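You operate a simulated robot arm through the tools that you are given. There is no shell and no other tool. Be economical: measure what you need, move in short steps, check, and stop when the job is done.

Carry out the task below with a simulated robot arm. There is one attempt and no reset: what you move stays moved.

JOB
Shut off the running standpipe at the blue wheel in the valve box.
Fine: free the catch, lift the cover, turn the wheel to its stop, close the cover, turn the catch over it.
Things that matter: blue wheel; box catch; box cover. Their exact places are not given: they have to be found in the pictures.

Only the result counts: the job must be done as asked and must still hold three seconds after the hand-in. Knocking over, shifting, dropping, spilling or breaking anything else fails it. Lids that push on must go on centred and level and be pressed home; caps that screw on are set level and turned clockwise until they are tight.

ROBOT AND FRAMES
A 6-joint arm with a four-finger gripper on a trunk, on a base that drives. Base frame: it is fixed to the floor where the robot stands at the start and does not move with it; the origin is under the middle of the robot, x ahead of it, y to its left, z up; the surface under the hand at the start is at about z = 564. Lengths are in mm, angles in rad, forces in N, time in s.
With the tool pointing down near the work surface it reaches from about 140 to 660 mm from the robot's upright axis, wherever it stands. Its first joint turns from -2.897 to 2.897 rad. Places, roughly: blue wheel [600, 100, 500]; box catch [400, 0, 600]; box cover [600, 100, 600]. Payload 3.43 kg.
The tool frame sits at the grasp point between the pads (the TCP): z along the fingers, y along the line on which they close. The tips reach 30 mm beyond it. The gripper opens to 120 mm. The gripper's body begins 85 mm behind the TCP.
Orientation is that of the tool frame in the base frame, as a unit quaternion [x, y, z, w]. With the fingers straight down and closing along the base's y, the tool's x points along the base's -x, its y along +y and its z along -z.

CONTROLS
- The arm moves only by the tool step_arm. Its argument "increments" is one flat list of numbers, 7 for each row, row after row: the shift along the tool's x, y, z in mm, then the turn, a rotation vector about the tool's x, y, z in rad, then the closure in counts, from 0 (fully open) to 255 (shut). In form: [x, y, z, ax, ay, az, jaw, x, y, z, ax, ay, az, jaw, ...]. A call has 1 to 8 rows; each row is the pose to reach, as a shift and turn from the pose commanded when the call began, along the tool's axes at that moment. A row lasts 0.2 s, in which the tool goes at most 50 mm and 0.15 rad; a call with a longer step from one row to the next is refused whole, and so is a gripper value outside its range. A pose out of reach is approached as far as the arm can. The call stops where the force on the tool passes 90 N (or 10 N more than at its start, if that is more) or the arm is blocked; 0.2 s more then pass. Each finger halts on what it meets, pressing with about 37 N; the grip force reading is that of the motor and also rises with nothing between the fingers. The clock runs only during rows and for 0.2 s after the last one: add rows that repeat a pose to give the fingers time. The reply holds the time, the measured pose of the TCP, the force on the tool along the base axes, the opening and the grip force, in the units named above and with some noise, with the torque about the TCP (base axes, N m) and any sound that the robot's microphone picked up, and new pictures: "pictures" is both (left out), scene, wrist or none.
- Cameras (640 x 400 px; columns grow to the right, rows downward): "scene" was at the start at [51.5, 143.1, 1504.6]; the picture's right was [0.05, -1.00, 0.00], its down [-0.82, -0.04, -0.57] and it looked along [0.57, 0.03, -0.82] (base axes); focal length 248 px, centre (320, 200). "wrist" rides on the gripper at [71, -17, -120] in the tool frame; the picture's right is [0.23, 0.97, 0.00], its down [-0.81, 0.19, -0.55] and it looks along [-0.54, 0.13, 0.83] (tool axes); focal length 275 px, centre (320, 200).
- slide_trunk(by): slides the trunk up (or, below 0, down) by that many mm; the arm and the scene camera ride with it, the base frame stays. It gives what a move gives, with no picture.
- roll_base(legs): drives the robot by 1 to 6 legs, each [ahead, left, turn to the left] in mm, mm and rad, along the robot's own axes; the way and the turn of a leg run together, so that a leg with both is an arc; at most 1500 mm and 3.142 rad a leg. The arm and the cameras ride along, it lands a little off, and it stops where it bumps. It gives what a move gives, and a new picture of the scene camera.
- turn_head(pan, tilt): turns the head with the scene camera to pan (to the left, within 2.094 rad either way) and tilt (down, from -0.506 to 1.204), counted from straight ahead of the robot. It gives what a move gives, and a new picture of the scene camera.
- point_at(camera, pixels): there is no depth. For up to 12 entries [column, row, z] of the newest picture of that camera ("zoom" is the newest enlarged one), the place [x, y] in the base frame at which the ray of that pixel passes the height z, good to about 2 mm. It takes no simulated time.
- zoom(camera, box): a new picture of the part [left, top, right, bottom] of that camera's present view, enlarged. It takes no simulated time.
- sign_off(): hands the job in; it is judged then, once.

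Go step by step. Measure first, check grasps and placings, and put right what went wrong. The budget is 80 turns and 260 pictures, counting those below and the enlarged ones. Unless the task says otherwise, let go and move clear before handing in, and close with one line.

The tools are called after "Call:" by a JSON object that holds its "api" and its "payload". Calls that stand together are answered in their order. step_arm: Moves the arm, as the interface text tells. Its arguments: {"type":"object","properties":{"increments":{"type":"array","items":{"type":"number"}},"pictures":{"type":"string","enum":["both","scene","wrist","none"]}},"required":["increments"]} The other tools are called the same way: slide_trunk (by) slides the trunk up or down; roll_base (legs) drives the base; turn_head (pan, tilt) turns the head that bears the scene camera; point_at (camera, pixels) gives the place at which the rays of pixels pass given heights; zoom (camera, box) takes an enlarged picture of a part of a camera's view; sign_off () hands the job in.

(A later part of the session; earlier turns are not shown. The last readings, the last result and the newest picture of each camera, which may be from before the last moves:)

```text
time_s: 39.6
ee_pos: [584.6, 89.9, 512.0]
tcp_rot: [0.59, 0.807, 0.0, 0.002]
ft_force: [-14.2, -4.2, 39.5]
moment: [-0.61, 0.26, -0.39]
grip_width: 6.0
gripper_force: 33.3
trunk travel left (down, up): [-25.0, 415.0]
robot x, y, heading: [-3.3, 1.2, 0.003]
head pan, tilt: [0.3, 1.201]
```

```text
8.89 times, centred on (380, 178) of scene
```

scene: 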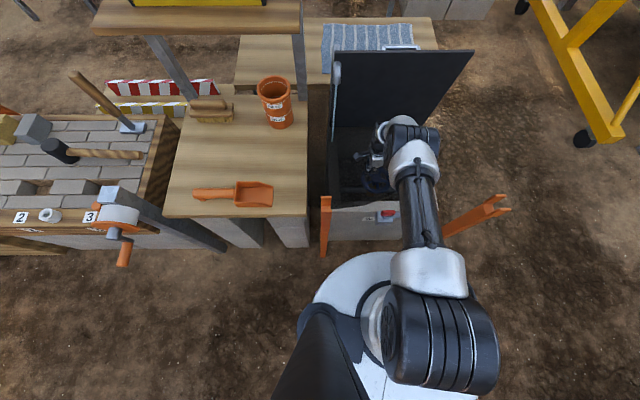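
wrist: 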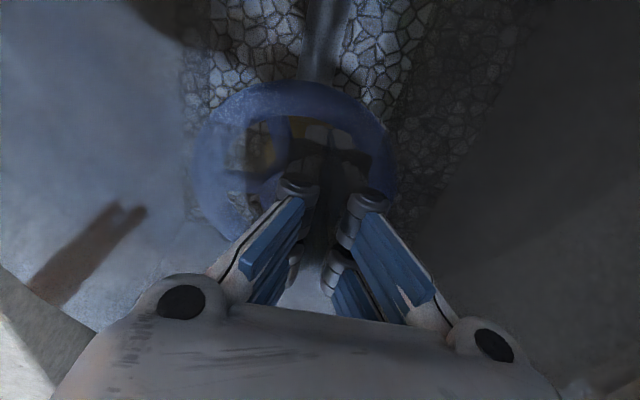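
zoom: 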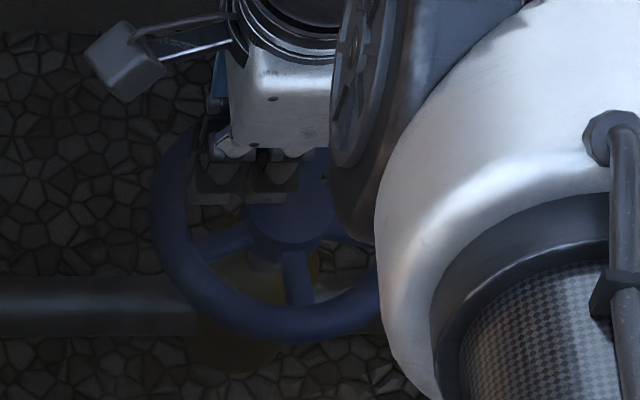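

Contact (40 N up): the inner tip is landing on the hub. I lift, move 8 mm outward and 6 mm forward, and try again slowly.

Call:
{"api": "step_arm", "payload": {"increments": [0, 0, -18, 0, 0, 0, 255, 8, 6, -18, 0, 0, 0, 255, 8, 6, -8, 0, 0, 0, 255, 8, 6, 0, 0, 0, 0, 255, 8, 6, 6, 0, 0, 0, 255], "pictures": "wrist"}}

Call:
{"api": "zoom", "payload": {"camera": "wrist", "box": [220, 60, 420, 200]}}

Call:
{"api": "zoom", "payload": {"camera": "scene", "box": [355, 155, 405, 200]}}

```text
time_s: 40.8
ee_pos: [592.7, 100.6, 513.1]
tcp_rot: [0.591, 0.807, 0.002, 0.004]
ft_force: [-14.3, -4.2, 44.9]
moment: [-1.14, 0.26, -0.37]
grip_width: 0.0
gripper_force: 33.5
trunk travel left (down, up): [-25.0, 415.0]
robot x, y, heading: [-0.2, 2.8, 0.0]
head pan, tilt: [0.3, 1.201]
stopped in row 5: the force on the tool passed its limit at 96 N (the readings are from after the stop); the commanded pose is now the measured one
```

wrist: 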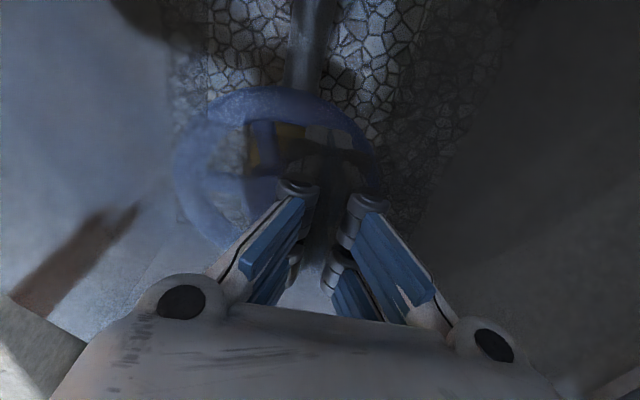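

```text
2.86 times, centred on (320, 130) of wrist
```

zoom: 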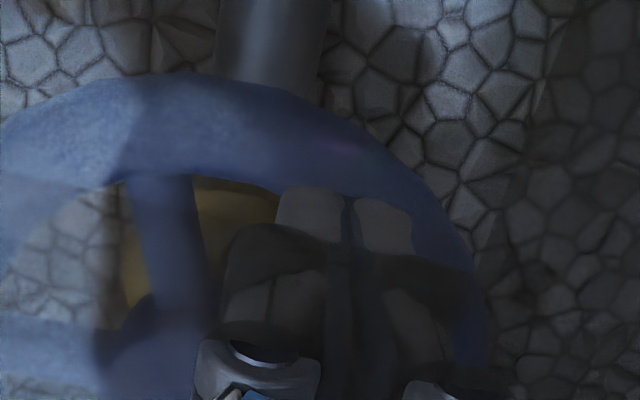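

```text
8.89 times, centred on (380, 178) of scene
```

zoom: 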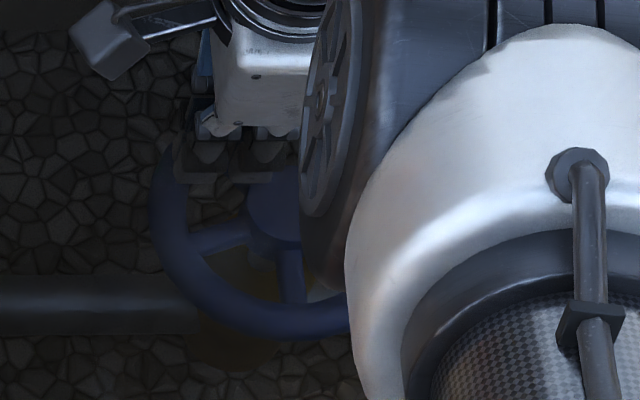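

Torque readings place the contact ~22 mm toward tool −x, so the finger tips are a wide double pair (~46 mm) that can't enter a gap upright. I'll tilt the tool 0.7 rad so only the lower pair enters the gap (gap centre at ≈12°); first lift and rotate.

Call:
{"api": "step_arm", "payload": {"increments": [0, 0, -25, 0, 0, 0, 255, 0, 0, -45, 0, 0, 0.1, 255, -0.7, -14.8, -45, 0, 0, 0.21, 255], "pictures": "none"}}

Call:
{"api": "step_arm", "payload": {"increments": [0, 0, 0, 0, 0.14, 0, 255, 0, 0, 0, 0, 0.28, 0, 255, 0, 0, 0, 0, 0.42, 0, 255, 0, 0, 0, 0, 0.56, 0, 255, 0, 0, 0, 0, 0.7, 0, 255]}}

Call:
{"api": "zoom", "payload": {"camera": "scene", "box": [350, 150, 410, 205]}}

Call:
{"api": "zoom", "payload": {"camera": "wrist", "box": [180, 40, 460, 240]}}

```text
time_s: 41.6
ee_pos: [576.5, 94.1, 551.4]
tcp_rot: [0.672, 0.741, 0.001, 0.002]
ft_force: [0.3, -0.2, 0.3]
moment: [0.0, -0.01, 0.0]
grip_width: 0.2
gripper_force: 33.3
trunk travel left (down, up): [-25.0, 415.0]
robot x, y, heading: [-0.9, -0.4, 0.003]
head pan, tilt: [0.3, 1.201]
```

```text
time_s: 42.8
ee_pos: [576.8, 95.7, 551.7]
tcp_rot: [0.63, 0.697, 0.231, -0.254]
ft_force: [1.4, 0.0, 0.3]
moment: [-0.02, -0.02, 0.0]
grip_width: 0.0
gripper_force: 33.7
trunk travel left (down, up): [-25.0, 415.0]
robot x, y, heading: [-1.2, 1.7, -0.001]
head pan, tilt: [0.3, 1.201]
```

scene: 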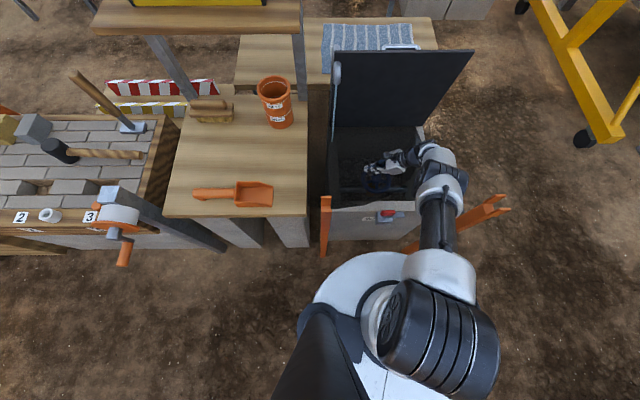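
wrist: 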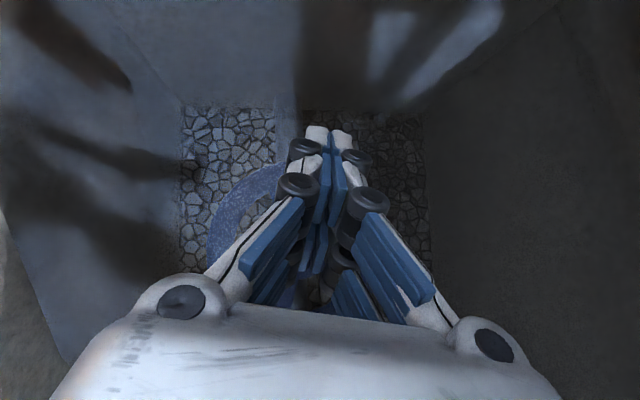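

```text
7.27 times, centred on (380, 178) of scene
```

zoom: 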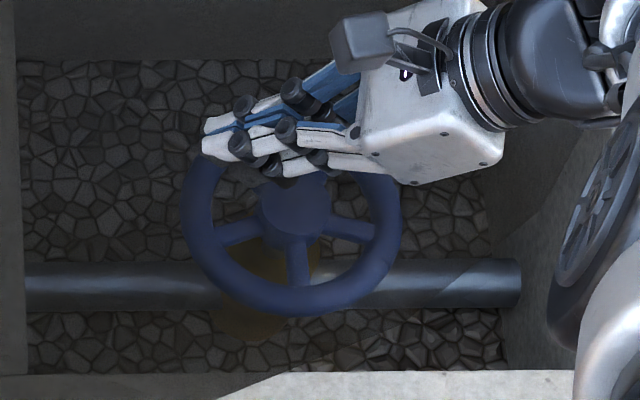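

```text
2.00 times, centred on (320, 140) of wrist
```

zoom: 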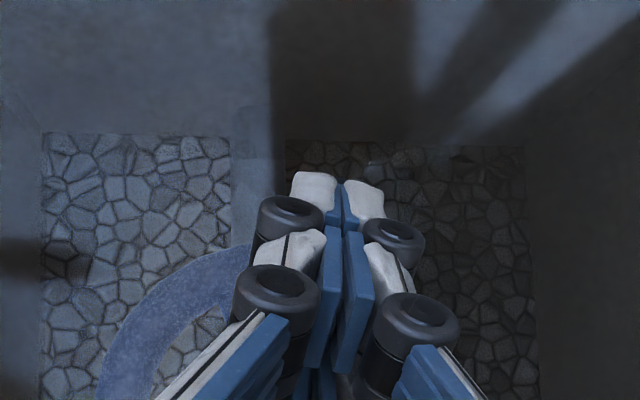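

The lean is right. I descend with the lower tip pair into the gap, in small steps.

Call:
{"api": "step_arm", "payload": {"increments": [-12.9, 2, 15.3, 0, 0, 0, 255, -19.3, 2, 23, 0, 0, 0, 255, -25, 2, 29.8, 0, 0, 0, 255], "pictures": "scene"}}

Call:
{"api": "zoom", "payload": {"camera": "scene", "box": [350, 150, 410, 205]}}

```text
time_s: 43.6
ee_pos: [577.4, 95.1, 542.9]
tcp_rot: [0.631, 0.696, 0.229, -0.253]
ft_force: [0.2, -0.2, -0.5]
moment: [-0.02, 0.0, 0.02]
grip_width: 0.0
gripper_force: 33.3
out of reach, approached as far as the arm can: row 1, 2, 3
trunk travel left (down, up): [-25.0, 415.0]
robot x, y, heading: [-5.0, 0.5, -0.002]
head pan, tilt: [0.3, 1.201]
```

scene: 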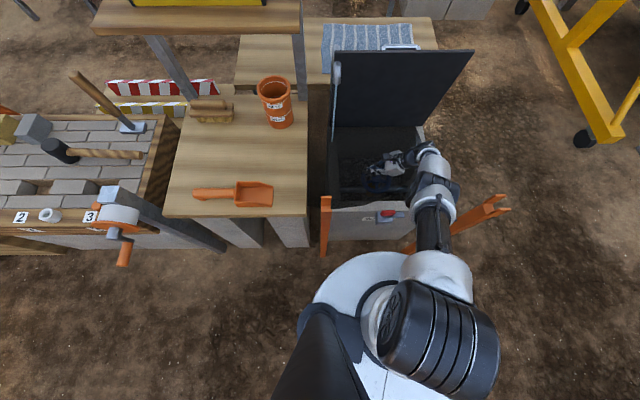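

```text
7.27 times, centred on (380, 178) of scene
```

zoom: 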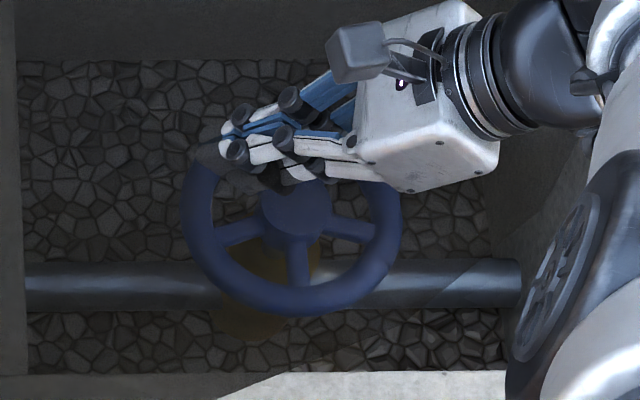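

The arm can't go lower with the palm leaning right. I swing around the wheel axis so that the palm leans back toward the robot (gap at ≈84°), and lower the trunk for reach.

Call:
{"api": "step_arm", "payload": {"increments": [-0.25, 4.56, -0.21, -0.09, 0, 0.107, 255, -0.97, 9.04, -0.82, -0.18, 0, 0.214, 255, -2.17, 13.3, -1.83, -0.27, 0, 0.321, 255, -3.8, 17.4, -3.2, -0.361, 0, 0.428, 255, -5.9, 21.1, -4.95, -0.451, 0, 0.5355, 255, -8.3, 24.35, -7, -0.541, 0, 0.643, 255, -11.1, 27.2, -9.3, -0.631, 0, 0.75, 255, -14.1, 29.4, -11.9, -0.721, 0, 0.857, 255], "pictures": "scene"}}

Call:
{"api": "zoom", "payload": {"camera": "scene", "box": [350, 150, 410, 205]}}

```text
time_s: 45.4
ee_pos: [610.2, 81.0, 541.7]
tcp_rot: [0.905, 0.254, 0.33, -0.09]
ft_force: [-0.6, 0.3, 0.1]
moment: [0.0, 0.03, 0.0]
grip_width: 0.0
gripper_force: 33.2
trunk travel left (down, up): [-25.0, 415.0]
robot x, y, heading: [0.6, -0.2, 0.004]
head pan, tilt: [0.3, 1.201]
```

scene: 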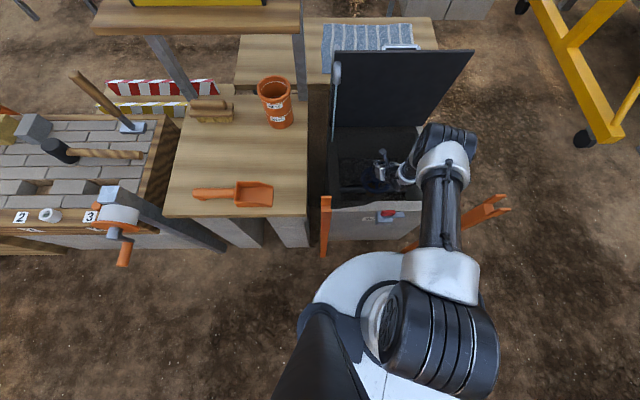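

```text
7.27 times, centred on (380, 178) of scene
```

zoom: 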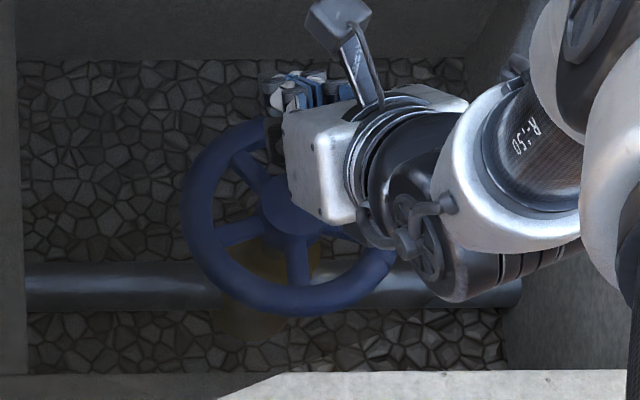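

The new pose is fine and the spokes are visible. I rotate 8° more and descend.

Call:
{"api": "step_arm", "payload": {"increments": [-9.95, 4.56, 11.3, -0.09, 0, 0.107, 255, -18.3, 4.56, 21.2, -0.09, 0, 0.107, 255, -23.4, 4.56, 27.3, -0.09, 0, 0.107, 255]}}

Call:
{"api": "zoom", "payload": {"camera": "scene", "box": [350, 150, 410, 205]}}

Call:
{"api": "zoom", "payload": {"camera": "wrist", "box": [180, 40, 460, 240]}}

```text
time_s: 46.2
ee_pos: [615.3, 74.7, 507.5]
tcp_rot: [0.919, 0.19, 0.338, -0.068]
ft_force: [5.0, -2.7, 7.1]
moment: [0.02, -0.14, 0.01]
grip_width: 0.0
gripper_force: 33.8
trunk travel left (down, up): [-25.0, 415.0]
robot x, y, heading: [3.1, 2.5, 0.004]
head pan, tilt: [0.3, 1.201]
```

scene: 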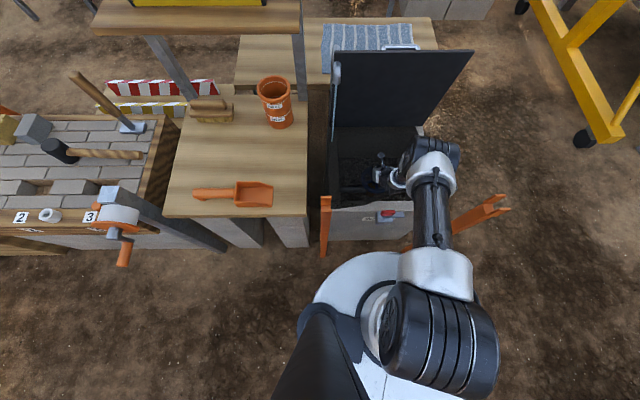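
wrist: 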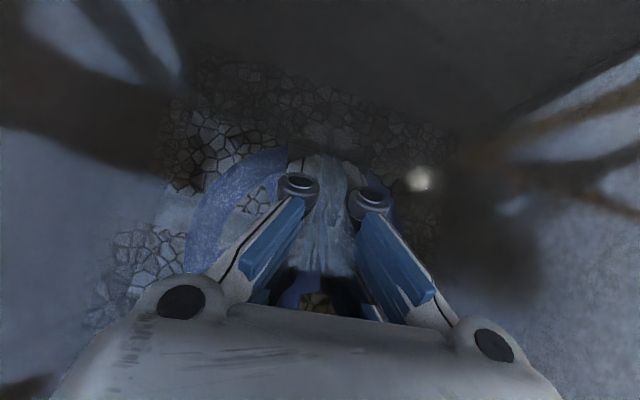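

```text
7.27 times, centred on (380, 178) of scene
```

zoom: 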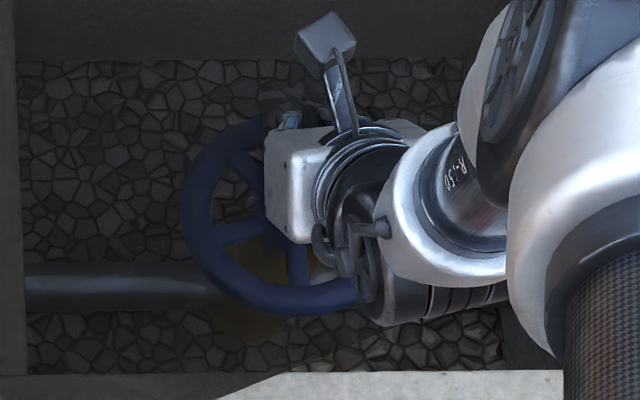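

```text
2.00 times, centred on (320, 140) of wrist
```

zoom: 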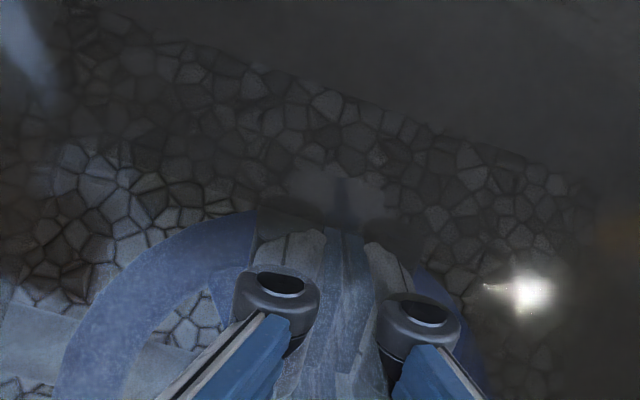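

The lower tips are in the gap (only ~9 N contact). I push clockwise around the wheel axis.

Call:
{"api": "step_arm", "payload": {"increments": [-0.25, 4.56, -0.21, -0.09, 0, 0.107, 255, -0.97, 9.04, -0.82, -0.18, 0, 0.214, 255, -2.17, 13.3, -1.83, -0.27, 0, 0.321, 255, -3.8, 17.4, -3.2, -0.361, 0, 0.428, 255, -5.9, 21.1, -4.95, -0.451, 0, 0.5355, 255, -8.3, 24.35, -7, -0.541, 0, 0.643, 255, -11.1, 27.2, -9.3, -0.631, 0, 0.75, 255], "pictures": "scene"}}

Call:
{"api": "zoom", "payload": {"camera": "scene", "box": [350, 150, 410, 205]}}

```text
time_s: 46.8
ee_pos: [619.6, 60.0, 505.4]
tcp_rot: [0.935, 0.098, 0.337, -0.051]
ft_force: [-47.7, 1.8, 69.6]
moment: [-0.35, 0.78, -0.22]
grip_width: 0.0
gripper_force: 33.6
out of reach, approached as far as the arm can: row 2
trunk travel left (down, up): [-25.0, 415.0]
robot x, y, heading: [-0.9, -1.5, 0.003]
head pan, tilt: [0.3, 1.201]
stopped in row 2: the force on the tool passed its limit at 119 N (the readings are from after the stop); the commanded pose is now the measured one
```

scene: 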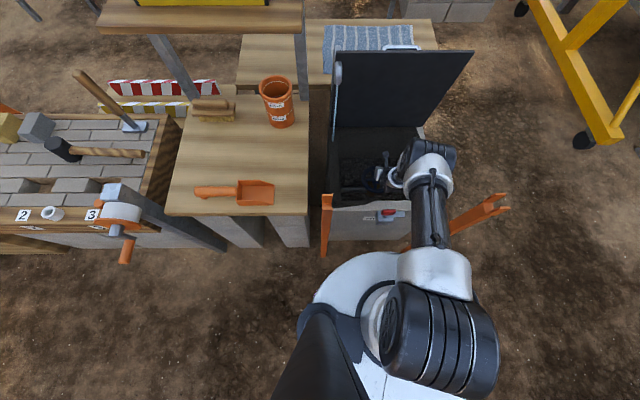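

```text
7.27 times, centred on (380, 178) of scene
```

zoom: 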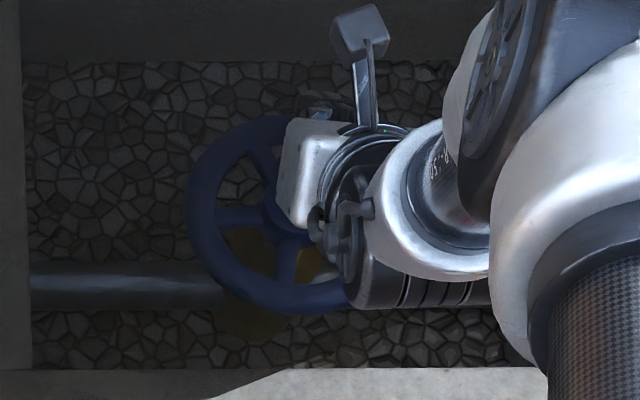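

It works: the wheel turned ~10° before this arm configuration hit its wrist limit. I'll lift out and turn the hand half round (mirror lean), which gives a longer stroke.

Call:
{"api": "step_arm", "payload": {"increments": [12.9, -2, -15.3, 0, 0, 0, 255, 32, -2, -38, 0, 0, 0, 255, 51, 0, -61, 0, -0.14, 0, 255, 64, 0, -76, 0, -0.28, 0, 255, 77, 0, -92, 0, -0.42, 0, 255, 90, 0, -107, 0, -0.56, 0, 255, 90, 0, -107, 0, -0.7, 0, 255], "pictures": "none"}}

Call:
{"api": "step_arm", "payload": {"increments": [0, 0, 0, 0, 0, -0.145, 255, 0, 0, 0, 0, 0, -0.29, 255, 0, 0, 0, 0, 0, -0.435, 255, 0, 0, 0, 0, 0, -0.58, 255, 0, 0, 0, 0, 0, -0.725, 255, 0, 0, 0, 0, 0, -0.87, 255, 0, 0, 0, 0, 0, -1.015, 255, 0, 0, 0, 0, 0, -1.16, 255], "pictures": "none"}}

Call:
{"api": "step_arm", "payload": {"increments": [0, 0, 0, 0, 0, -0.145, 255, 0, 0, 0, 0, 0, -0.29, 255, 0, 0, 0, 0, 0, -0.435, 255, 0, 0, 0, 0, 0, -0.58, 255, 0, 0, 0, 0, 0, -0.725, 255, 0, 0, 0, 0, 0, -0.87, 255, 0, 0, 0, 0, 0, -1.015, 255, 0, 0, 0, 0, 0, -1.16, 255], "pictures": "none"}}

Call:
{"api": "step_arm", "payload": {"increments": [0, 0, 0, 0, 0, -0.145, 255, 0, 0, 0, 0, 0, -0.29, 255, 0, 0, 0, 0, 0, -0.435, 255, 0, 0, 0, 0, 0, -0.58, 255, 0, 0, 0, 0, 0, -0.725, 255, 0, 0, 0, 0, 0, -0.85, 255]}}

Call:
{"api": "slide_trunk", "payload": {"by": -25}}

Call:
{"api": "zoom", "payload": {"camera": "scene", "box": [340, 140, 420, 210]}}

```text
time_s: 48.6
ee_pos: [625.1, 89.3, 643.1]
tcp_rot: [0.995, 0.046, -0.005, -0.086]
ft_force: [-0.4, -0.4, -0.5]
moment: [-0.04, 0.0, 0.02]
grip_width: 0.0
gripper_force: 33.4
out of reach, approached as far as the arm can: row 4, 5, 6
trunk travel left (down, up): [-25.0, 415.0]
robot x, y, heading: [-4.2, 1.7, -0.0]
head pan, tilt: [0.3, 1.201]
stopped in row 7: the arm was blocked; the commanded pose is now the measured one
```

```text
time_s: 50.4
ee_pos: [624.2, 89.6, 642.6]
tcp_rot: [0.806, 0.585, 0.043, -0.074]
ft_force: [0.1, -0.1, 0.6]
moment: [0.01, 0.01, 0.01]
grip_width: 0.0
gripper_force: 33.9
trunk travel left (down, up): [-25.0, 415.0]
robot x, y, heading: [-8.4, -0.1, 0.005]
head pan, tilt: [0.3, 1.201]
```

```text
time_s: 52.2
ee_pos: [627.1, 88.5, 643.6]
tcp_rot: [0.354, 0.931, 0.077, -0.039]
ft_force: [-0.5, 0.4, -0.5]
moment: [0.01, 0.0, 0.01]
grip_width: 0.0
gripper_force: 33.3
trunk travel left (down, up): [-25.0, 415.0]
robot x, y, heading: [-1.9, -1.0, 0.002]
head pan, tilt: [0.3, 1.201]
```

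```text
time_s: 53.6
ee_pos: [626.4, 88.7, 643.1]
tcp_rot: [-0.062, 0.994, 0.085, -0.003]
ft_force: [-0.1, 0.9, 0.9]
moment: [0.01, -0.05, 0.0]
grip_width: 0.0
gripper_force: 33.5
trunk travel left (down, up): [-25.0, 415.0]
robot x, y, heading: [-0.7, -2.8, 0.0]
head pan, tilt: [0.3, 1.201]
```

scene: 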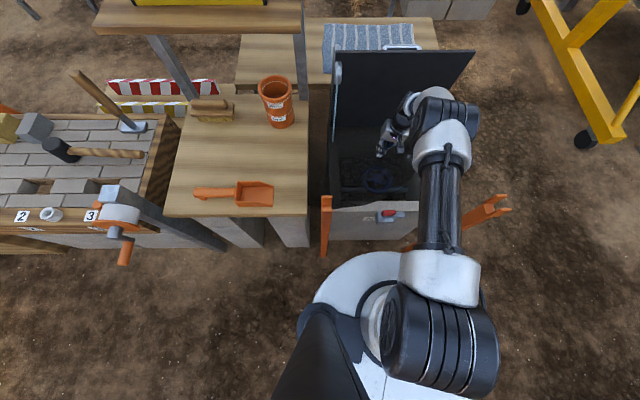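
wrist: 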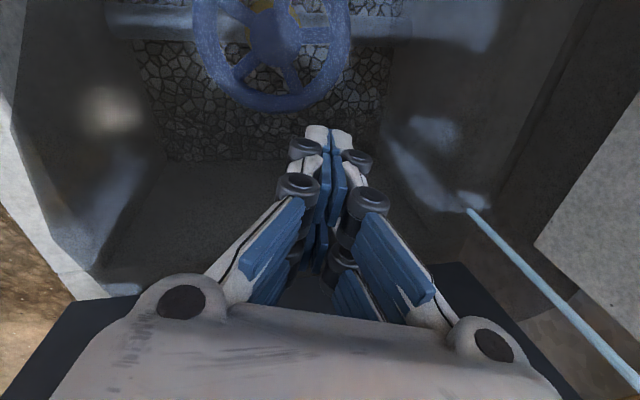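

```text
time_s: 54.3
ee_pos: [626.9, 90.6, 618.3]
tcp_rot: [-0.059, 0.995, 0.084, -0.003]
ft_force: [0.0, -0.5, -0.8]
moment: [0.03, 0.0, 0.0]
grip_width: 0.1
gripper_force: 33.0
trunk travel left (down, up): [0.0, 440.0]
robot x, y, heading: [-1.5, 2.2, 0.003]
head pan, tilt: [0.3, 1.201]
```

```text
5.71 times, centred on (380, 175) of scene
```

zoom: 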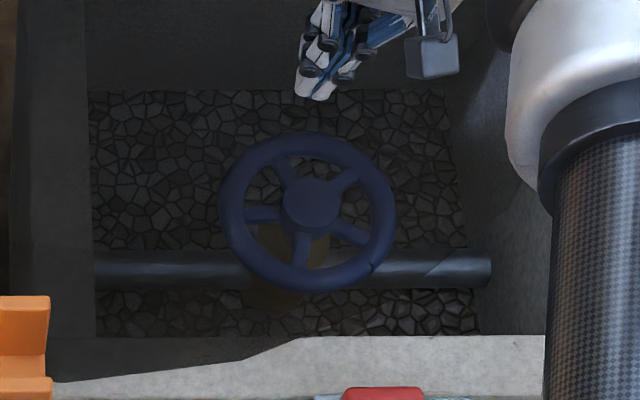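

Clear view of the wheel: hub at zoom (312,205), turned ~15° so far. I refine its centre.

Call:
{"api": "point_at", "payload": {"camera": "zoom", "pixels": [[312, 203, 483], [219, 210, 477], [398, 210, 477], [308, 131, 477], [308, 294, 477]]}}

Call:
{"api": "point_at", "payload": {"camera": "wrist", "pixels": [[271, 47, 483], [271, 47, 460], [195, 38, 477], [351, 30, 477], [280, 111, 477]]}}

```text
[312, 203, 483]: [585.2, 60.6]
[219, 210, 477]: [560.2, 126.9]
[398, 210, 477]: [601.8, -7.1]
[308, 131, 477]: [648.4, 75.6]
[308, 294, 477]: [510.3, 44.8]
```

```text
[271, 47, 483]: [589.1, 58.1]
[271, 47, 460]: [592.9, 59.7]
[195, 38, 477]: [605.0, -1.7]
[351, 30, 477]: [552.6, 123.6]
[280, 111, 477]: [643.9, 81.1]
```

Centre ≈(583,60.5). Gap now at ≈99°: I align the mirrored hand above it, upright, then tilt −0.7.

Call:
{"api": "step_arm", "payload": {"increments": [8, -17, 32, 0.08, 0, -0.015, 255, 16.2, -35, 65, 0.168, 0, -0.03, 255], "pictures": "none"}}

Call:
{"api": "step_arm", "payload": {"increments": [0, 0, 0, 0, -0.14, 0, 255, 0, 0, 0, 0, -0.28, 0, 255, 0, 0, 0, 0, -0.42, 0, 255, 0, 0, 0, 0, -0.56, 0, 255, 0, 0, 0, 0, -0.7, 0, 255]}}

Call:
{"api": "zoom", "payload": {"camera": "scene", "box": [340, 140, 420, 210]}}

```text
time_s: 54.9
ee_pos: [613.7, 64.7, 549.0]
tcp_rot: [-0.075, 0.997, 0.001, 0.004]
ft_force: [0.3, 0.2, 0.1]
moment: [-0.03, 0.04, 0.0]
grip_width: 0.0
gripper_force: 33.6
trunk travel left (down, up): [0.0, 440.0]
robot x, y, heading: [-1.1, 1.6, 0.003]
head pan, tilt: [0.3, 1.201]
```

```text
time_s: 56.1
ee_pos: [612.5, 63.5, 548.9]
tcp_rot: [-0.069, 0.935, 0.027, 0.347]
ft_force: [0.2, -0.3, 0.1]
moment: [0.0, 0.07, -0.01]
grip_width: 0.0
gripper_force: 33.5
trunk travel left (down, up): [0.0, 440.0]
robot x, y, heading: [-1.2, 1.2, 0.001]
head pan, tilt: [0.3, 1.201]
```

scene: 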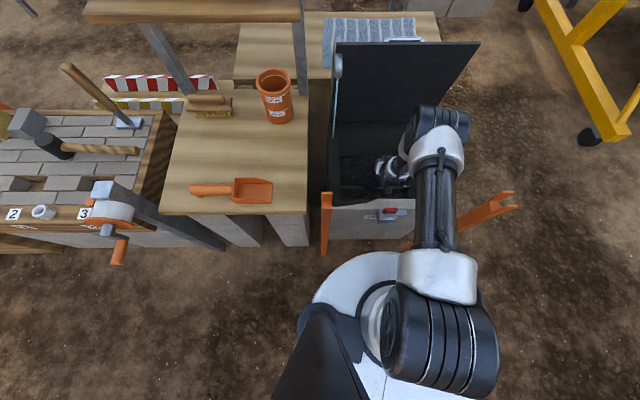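
wrist: 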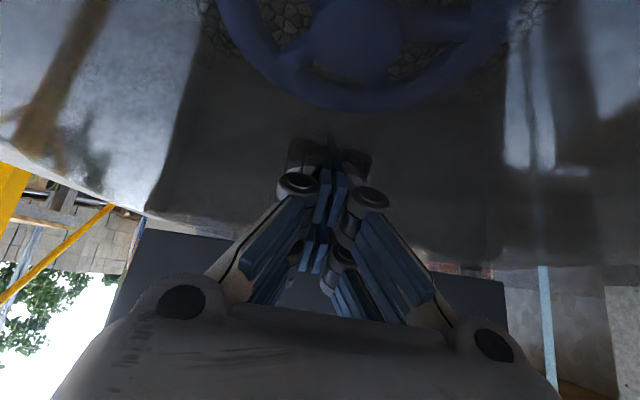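

```text
5.71 times, centred on (380, 175) of scene
```

zoom: 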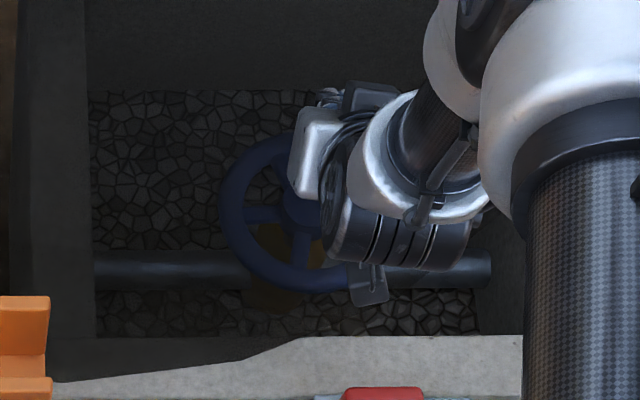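

Good pose. I descend with the lower tips into the gap.

Call:
{"api": "step_arm", "payload": {"increments": [12.9, 0, 15.3, 0, 0, 0, 255, 21.9, 0, 26, 0, 0, 0, 255, 27.7, 0, 32.9, 0, 0, 0, 255], "pictures": "wrist"}}

```text
time_s: 56.9
ee_pos: [616.4, 62.1, 508.0]
tcp_rot: [-0.069, 0.934, 0.027, 0.349]
ft_force: [5.4, -0.7, 7.9]
moment: [-0.01, -0.03, 0.01]
grip_width: 0.0
gripper_force: 33.5
trunk travel left (down, up): [0.0, 440.0]
robot x, y, heading: [-2.4, 2.0, 0.003]
head pan, tilt: [0.3, 1.201]
```

wrist: 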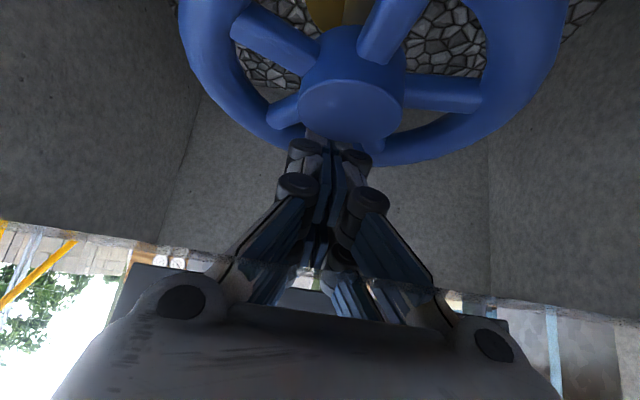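

The tips are seated next to the hub with only light contact. I push clockwise along the circle.

Call:
{"api": "step_arm", "payload": {"increments": [-0.5, -4.67, 0, 0.09, 0, 0.107, 255, 0.4, -9.26, -0.3, 0.18, 0, 0.214, 255, 1.6, -13.66, -1.4, 0.27, 0, 0.321, 255, 3.3, -17.8, -2.8, 0.361, 0, 0.428, 255, 5.4, -21.6, -4.6, 0.451, 0, 0.5355, 255, 7.9, -24.9, -6.7, 0.541, 0, 0.643, 255, 10.7, -27.8, -9.1, 0.631, 0, 0.75, 255, 13.9, -30.2, -11.7, 0.721, 0, 0.857, 255]}}

Call:
{"api": "zoom", "payload": {"camera": "scene", "box": [340, 140, 420, 210]}}

```text
time_s: 58.7
ee_pos: [602.3, 32.2, 507.1]
tcp_rot: [0.438, 0.83, -0.156, 0.306]
ft_force: [12.8, -7.1, 17.0]
moment: [-0.01, -0.07, -0.13]
grip_width: 5.9
gripper_force: 33.5
trunk travel left (down, up): [0.0, 440.0]
robot x, y, heading: [0.9, 3.1, -0.001]
head pan, tilt: [0.3, 1.201]
```

scene: 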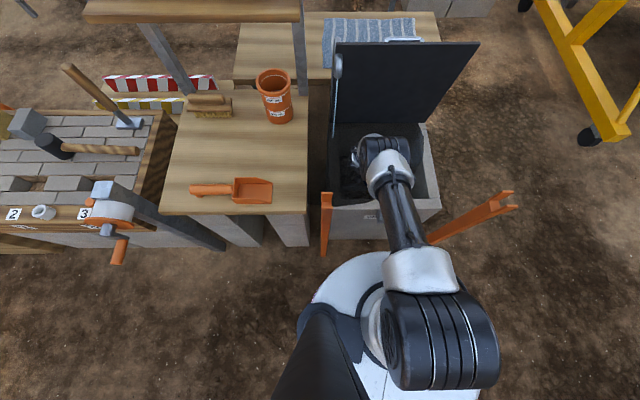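
wrist: 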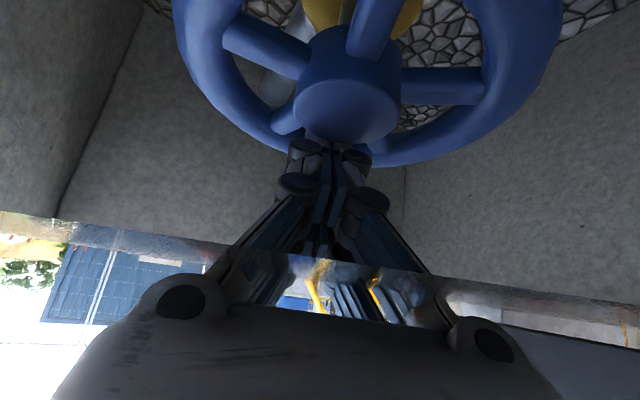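

```text
5.71 times, centred on (380, 175) of scene
```

zoom: 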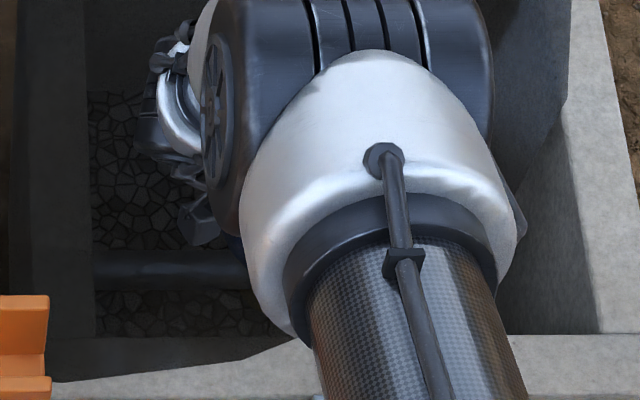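

The wheel turned with the hand ~60° at low force. I continue the stroke.

Call:
{"api": "step_arm", "payload": {"increments": [-0.5, -4.67, 0, 0.09, 0, 0.107, 255, 0.4, -9.26, -0.3, 0.18, 0, 0.214, 255, 1.6, -13.66, -1.4, 0.27, 0, 0.321, 255, 3.3, -17.8, -2.8, 0.361, 0, 0.428, 255, 5.4, -21.6, -4.6, 0.451, 0, 0.5355, 255, 7.9, -24.9, -6.7, 0.541, 0, 0.643, 255, 10.7, -27.8, -9.1, 0.631, 0, 0.75, 255, 13.9, -30.2, -11.7, 0.721, 0, 0.857, 255]}}

```text
time_s: 60.5
ee_pos: [498.2, 24.2, 545.9]
tcp_rot: [0.809, 0.48, -0.292, 0.174]
ft_force: [-0.9, 0.2, -0.6]
moment: [-0.02, -0.03, 0.04]
grip_width: 0.0
gripper_force: 33.4
out of reach, approached as far as the arm can: row 4, 5, 6, 7, 8
trunk travel left (down, up): [0.0, 440.0]
robot x, y, heading: [-0.4, 1.8, 0.004]
head pan, tilt: [0.3, 1.201]
```

scene: 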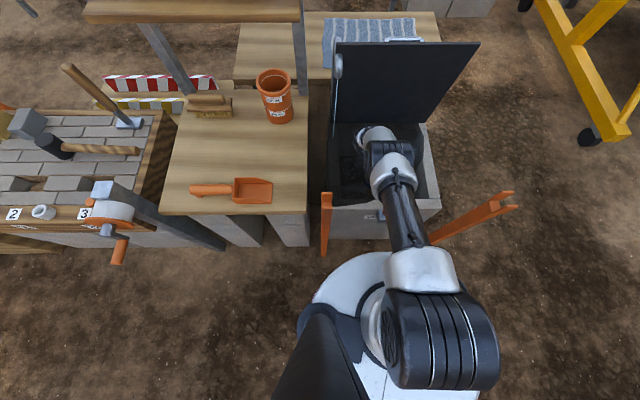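
wrist: 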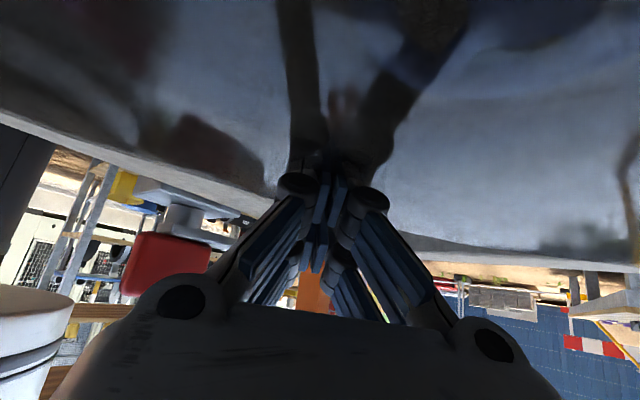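

The arm ran out of reach after ~24° more and the hand came out of the wheel (no force now). I lift, swing back, and look at the wheel.

Call:
{"api": "step_arm", "payload": {"increments": [-25.8, 0, -30.6, 0, 0, 0, 255, -51.5, 0, -61.2, 0, 0, 0, 255, -77, 0, -92, 0, 0, 0, 255], "pictures": "none"}}

Call:
{"api": "step_arm", "payload": {"increments": [0, 0, 0, -0.09, 0, -0.107, 255, 0, 0, 0, -0.18, 0, -0.214, 255, 0, 0, 0, -0.27, 0, -0.321, 255, 0, 0, 0, -0.361, 0, -0.428, 255, 0, 0, 0, -0.451, 0, -0.5355, 255, 0, 0, 0, -0.541, 0, -0.643, 255, 0, 0, 0, -0.631, 0, -0.75, 255, 0, 0, 0, -0.721, 0, -0.857, 255], "pictures": "none"}}

Call:
{"api": "step_arm", "payload": {"increments": [0, 0, 0, -0.09, 0, -0.107, 255, 0, 0, 0, -0.18, 0, -0.214, 255, 0, 0, 0, -0.27, 0, -0.321, 255, 0, 0, 0, -0.361, 0, -0.428, 255, 0, 0, 0, -0.451, 0, -0.5355, 255, 0, 0, 0, -0.541, 0, -0.643, 255, 0, 0, 0, -0.631, 0, -0.75, 255]}}

Call:
{"api": "zoom", "payload": {"camera": "scene", "box": [340, 140, 420, 210]}}

```text
time_s: 61.3
ee_pos: [495.4, 23.7, 664.4]
tcp_rot: [0.814, 0.471, -0.294, 0.171]
ft_force: [0.0, -0.4, 0.8]
moment: [-0.06, -0.02, 0.0]
grip_width: 0.0
gripper_force: 33.9
trunk travel left (down, up): [0.0, 440.0]
robot x, y, heading: [0.9, 1.8, 0.001]
head pan, tilt: [0.3, 1.201]
```

```text
time_s: 63.1
ee_pos: [496.9, 23.6, 665.5]
tcp_rot: [0.438, 0.831, -0.156, 0.305]
ft_force: [-0.5, 0.1, -0.1]
moment: [0.0, 0.0, 0.01]
grip_width: 0.1
gripper_force: 33.1
trunk travel left (down, up): [0.0, 440.0]
robot x, y, heading: [-1.7, 1.4, 0.006]
head pan, tilt: [0.3, 1.201]
```

```text
time_s: 64.7
ee_pos: [496.5, 24.4, 667.4]
tcp_rot: [-0.005, 0.938, 0.003, 0.346]
ft_force: [0.0, -0.4, 0.3]
moment: [-0.01, 0.0, 0.0]
grip_width: 0.3
gripper_force: 33.0
trunk travel left (down, up): [0.0, 440.0]
robot x, y, heading: [0.4, 0.1, 0.002]
head pan, tilt: [0.3, 1.201]
```

scene: 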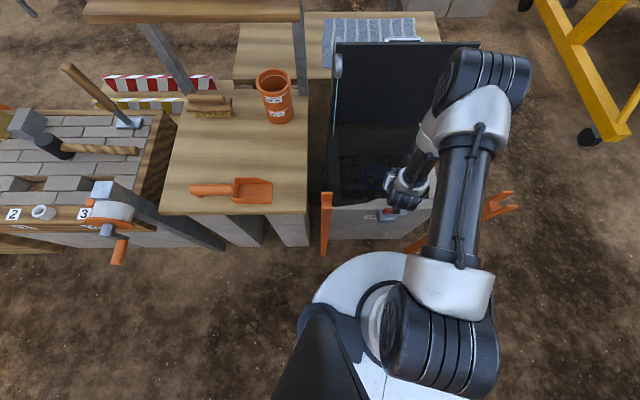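
wrist: 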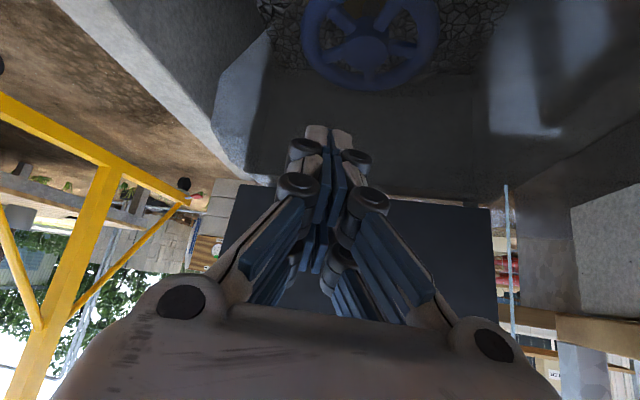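

```text
5.71 times, centred on (380, 175) of scene
```

zoom: 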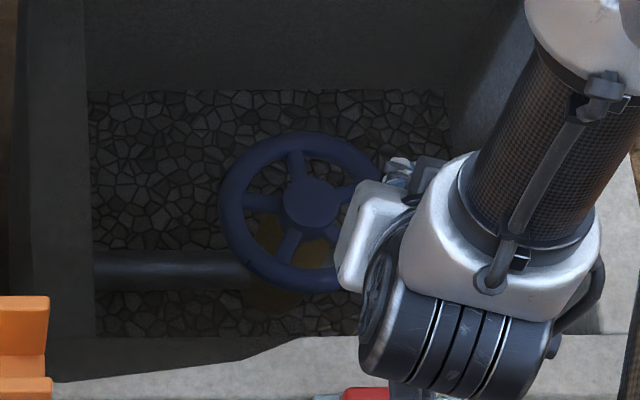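

Spokes now at ≈6.5°+72k; total turned ≈102°. I take the next gap at ≈42° for a longer stroke: swing to it and hover.

Call:
{"api": "step_arm", "payload": {"increments": [0, 0, 0, -0.0907, 0, -0.1077, 255, 0, 0, 0, -0.181, 0, -0.2155, 255, 0, 0, 0, -0.272, 0, -0.323, 255, 0, 0, 0, -0.363, 0, -0.431, 255, 0, 0, 0, -0.4535, 0, -0.5385, 255, 0, 0, 0, -0.544, 0, -0.646, 255, 0, 0, 0, -0.635, 0, -0.754, 255, 0, 0, 0, -0.7255, 0, -0.8615, 255], "pictures": "none"}}

Call:
{"api": "step_arm", "payload": {"increments": [-0.4, -15.8, 39.2, 0, 0, 0, 255, -0.8, -31.5, 78.4, 0, 0, 0, 255, -1.1, -47.3, 117.6, 0, 0, 0, 255, -1.5, -63.1, 156.8, 0, 0, 0, 255], "pictures": "scene"}}

Call:
{"api": "zoom", "payload": {"camera": "scene", "box": [340, 140, 420, 210]}}

```text
time_s: 66.5
ee_pos: [496.2, 24.1, 666.0]
tcp_rot: [-0.505, 0.791, 0.185, 0.292]
ft_force: [0.1, 0.2, 0.2]
moment: [0.01, 0.04, 0.04]
grip_width: 0.1
gripper_force: 33.1
trunk travel left (down, up): [0.0, 440.0]
robot x, y, heading: [-2.4, 3.9, 0.003]
head pan, tilt: [0.3, 1.201]
```

```text
time_s: 67.5
ee_pos: [599.2, 93.8, 548.2]
tcp_rot: [-0.505, 0.79, 0.185, 0.292]
ft_force: [0.2, 0.1, 0.0]
moment: [0.01, 0.04, 0.0]
grip_width: 0.0
gripper_force: 33.4
trunk travel left (down, up): [0.0, 440.0]
robot x, y, heading: [-4.0, 3.5, 0.004]
head pan, tilt: [0.3, 1.201]
```

scene: 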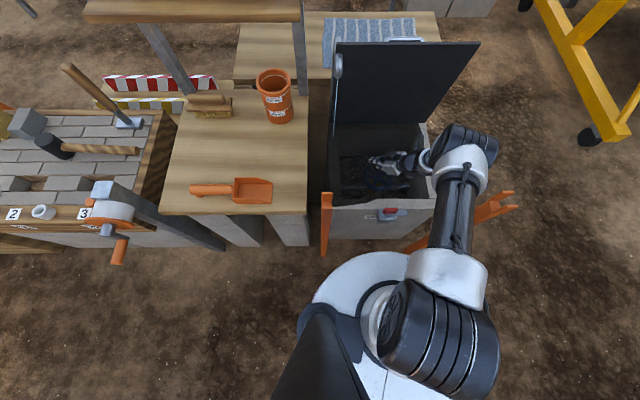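

```text
5.71 times, centred on (380, 175) of scene
```

zoom: 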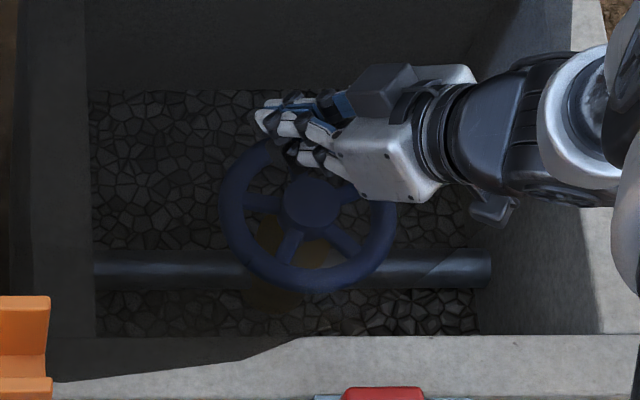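

Well placed. I descend into the gap and make the first part of the stroke.

Call:
{"api": "step_arm", "payload": {"increments": [15.6, 0, 13.1, 0, 0, 0, 255, 24.6, 0, 23.8, 0, 0, 0, 255, 29.1, 0, 29.2, 0, 0, 0, 255], "pictures": "none"}}

Call:
{"api": "step_arm", "payload": {"increments": [-0.5, -4.67, 0, 0.09, 0, 0.107, 255, 0.4, -9.26, -0.3, 0.18, 0, 0.214, 255, 1.6, -13.66, -1.4, 0.27, 0, 0.321, 255, 3.3, -17.8, -2.8, 0.361, 0, 0.428, 255, 5.4, -21.6, -4.6, 0.451, 0, 0.5355, 255, 7.9, -24.9, -6.7, 0.541, 0, 0.643, 255, 10.7, -27.8, -9.1, 0.631, 0, 0.75, 255, 13.9, -30.2, -11.7, 0.721, 0, 0.857, 255]}}

Call:
{"api": "zoom", "payload": {"camera": "scene", "box": [340, 140, 420, 210]}}

```text
time_s: 68.3
ee_pos: [597.7, 88.1, 509.5]
tcp_rot: [-0.505, 0.79, 0.184, 0.295]
ft_force: [3.1, 7.2, 10.6]
moment: [0.04, 0.01, -0.05]
grip_width: 0.2
gripper_force: 33.6
trunk travel left (down, up): [0.0, 440.0]
robot x, y, heading: [-0.1, 2.7, 0.01]
head pan, tilt: [0.3, 1.201]
```

```text
time_s: 70.1
ee_pos: [614.8, 56.6, 510.4]
tcp_rot: [-0.007, 0.937, 0.004, 0.349]
ft_force: [0.7, 10.8, 29.0]
moment: [0.33, -0.05, 0.07]
grip_width: 0.0
gripper_force: 33.2
trunk travel left (down, up): [0.0, 440.0]
robot x, y, heading: [-1.4, 3.2, 0.001]
head pan, tilt: [0.3, 1.201]
```

scene: 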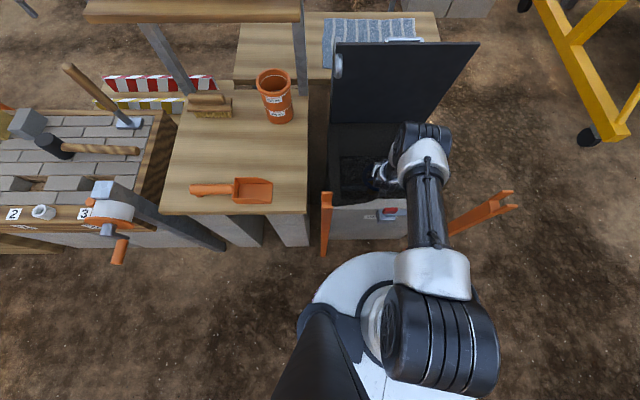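
wrist: 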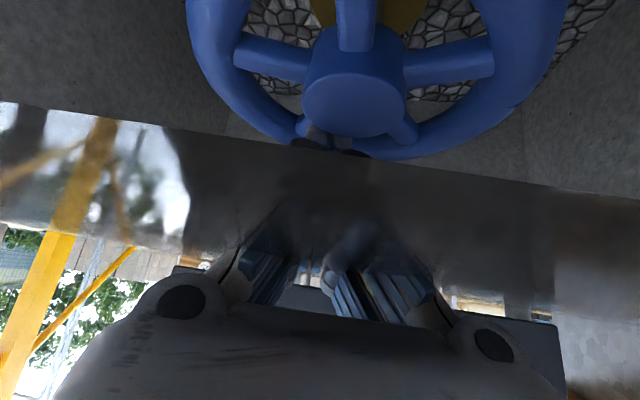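

```text
5.71 times, centred on (380, 175) of scene
```

zoom: 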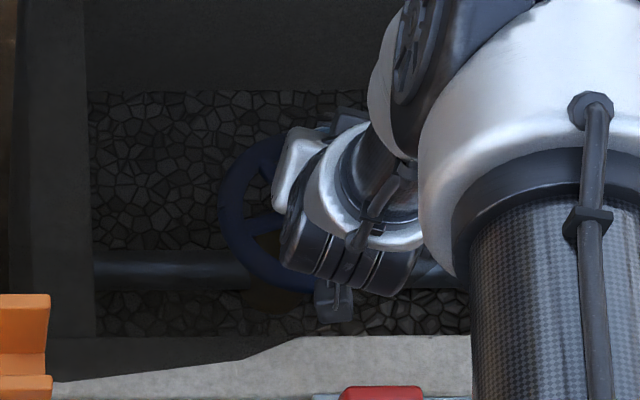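

The wheel follows (≈146° in total). I continue the stroke another 64°.

Call:
{"api": "step_arm", "payload": {"increments": [0.25, -4.67, -0.21, 0.09, 0, 0.107, 255, 1, -9.26, -0.84, 0.18, 0, 0.214, 255, 2.23, -13.66, -1.87, 0.27, 0, 0.321, 255, 3.91, -17.8, -3.29, 0.361, 0, 0.428, 255, 6.03, -21.6, -5.07, 0.451, 0, 0.5355, 255, 8.5, -24.9, -7.2, 0.541, 0, 0.643, 255, 11.35, -27.8, -9.6, 0.631, 0, 0.75, 255, 14.5, -30.2, -12.2, 0.721, 0, 0.857, 255]}}

```text
time_s: 71.9
ee_pos: [600.5, 27.4, 507.3]
tcp_rot: [0.493, 0.8, -0.174, 0.293]
ft_force: [27.1, -3.8, -6.6]
moment: [-0.13, -0.95, 0.04]
grip_width: 0.2
gripper_force: 33.6
trunk travel left (down, up): [0.0, 440.0]
robot x, y, heading: [-1.7, -0.4, 0.005]
head pan, tilt: [0.3, 1.201]
```

scene: 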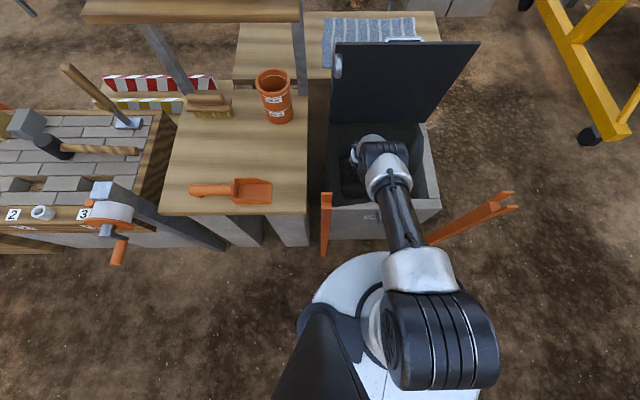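
wrist: 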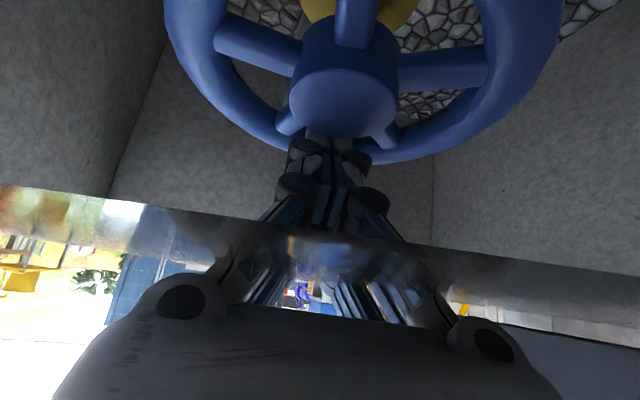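

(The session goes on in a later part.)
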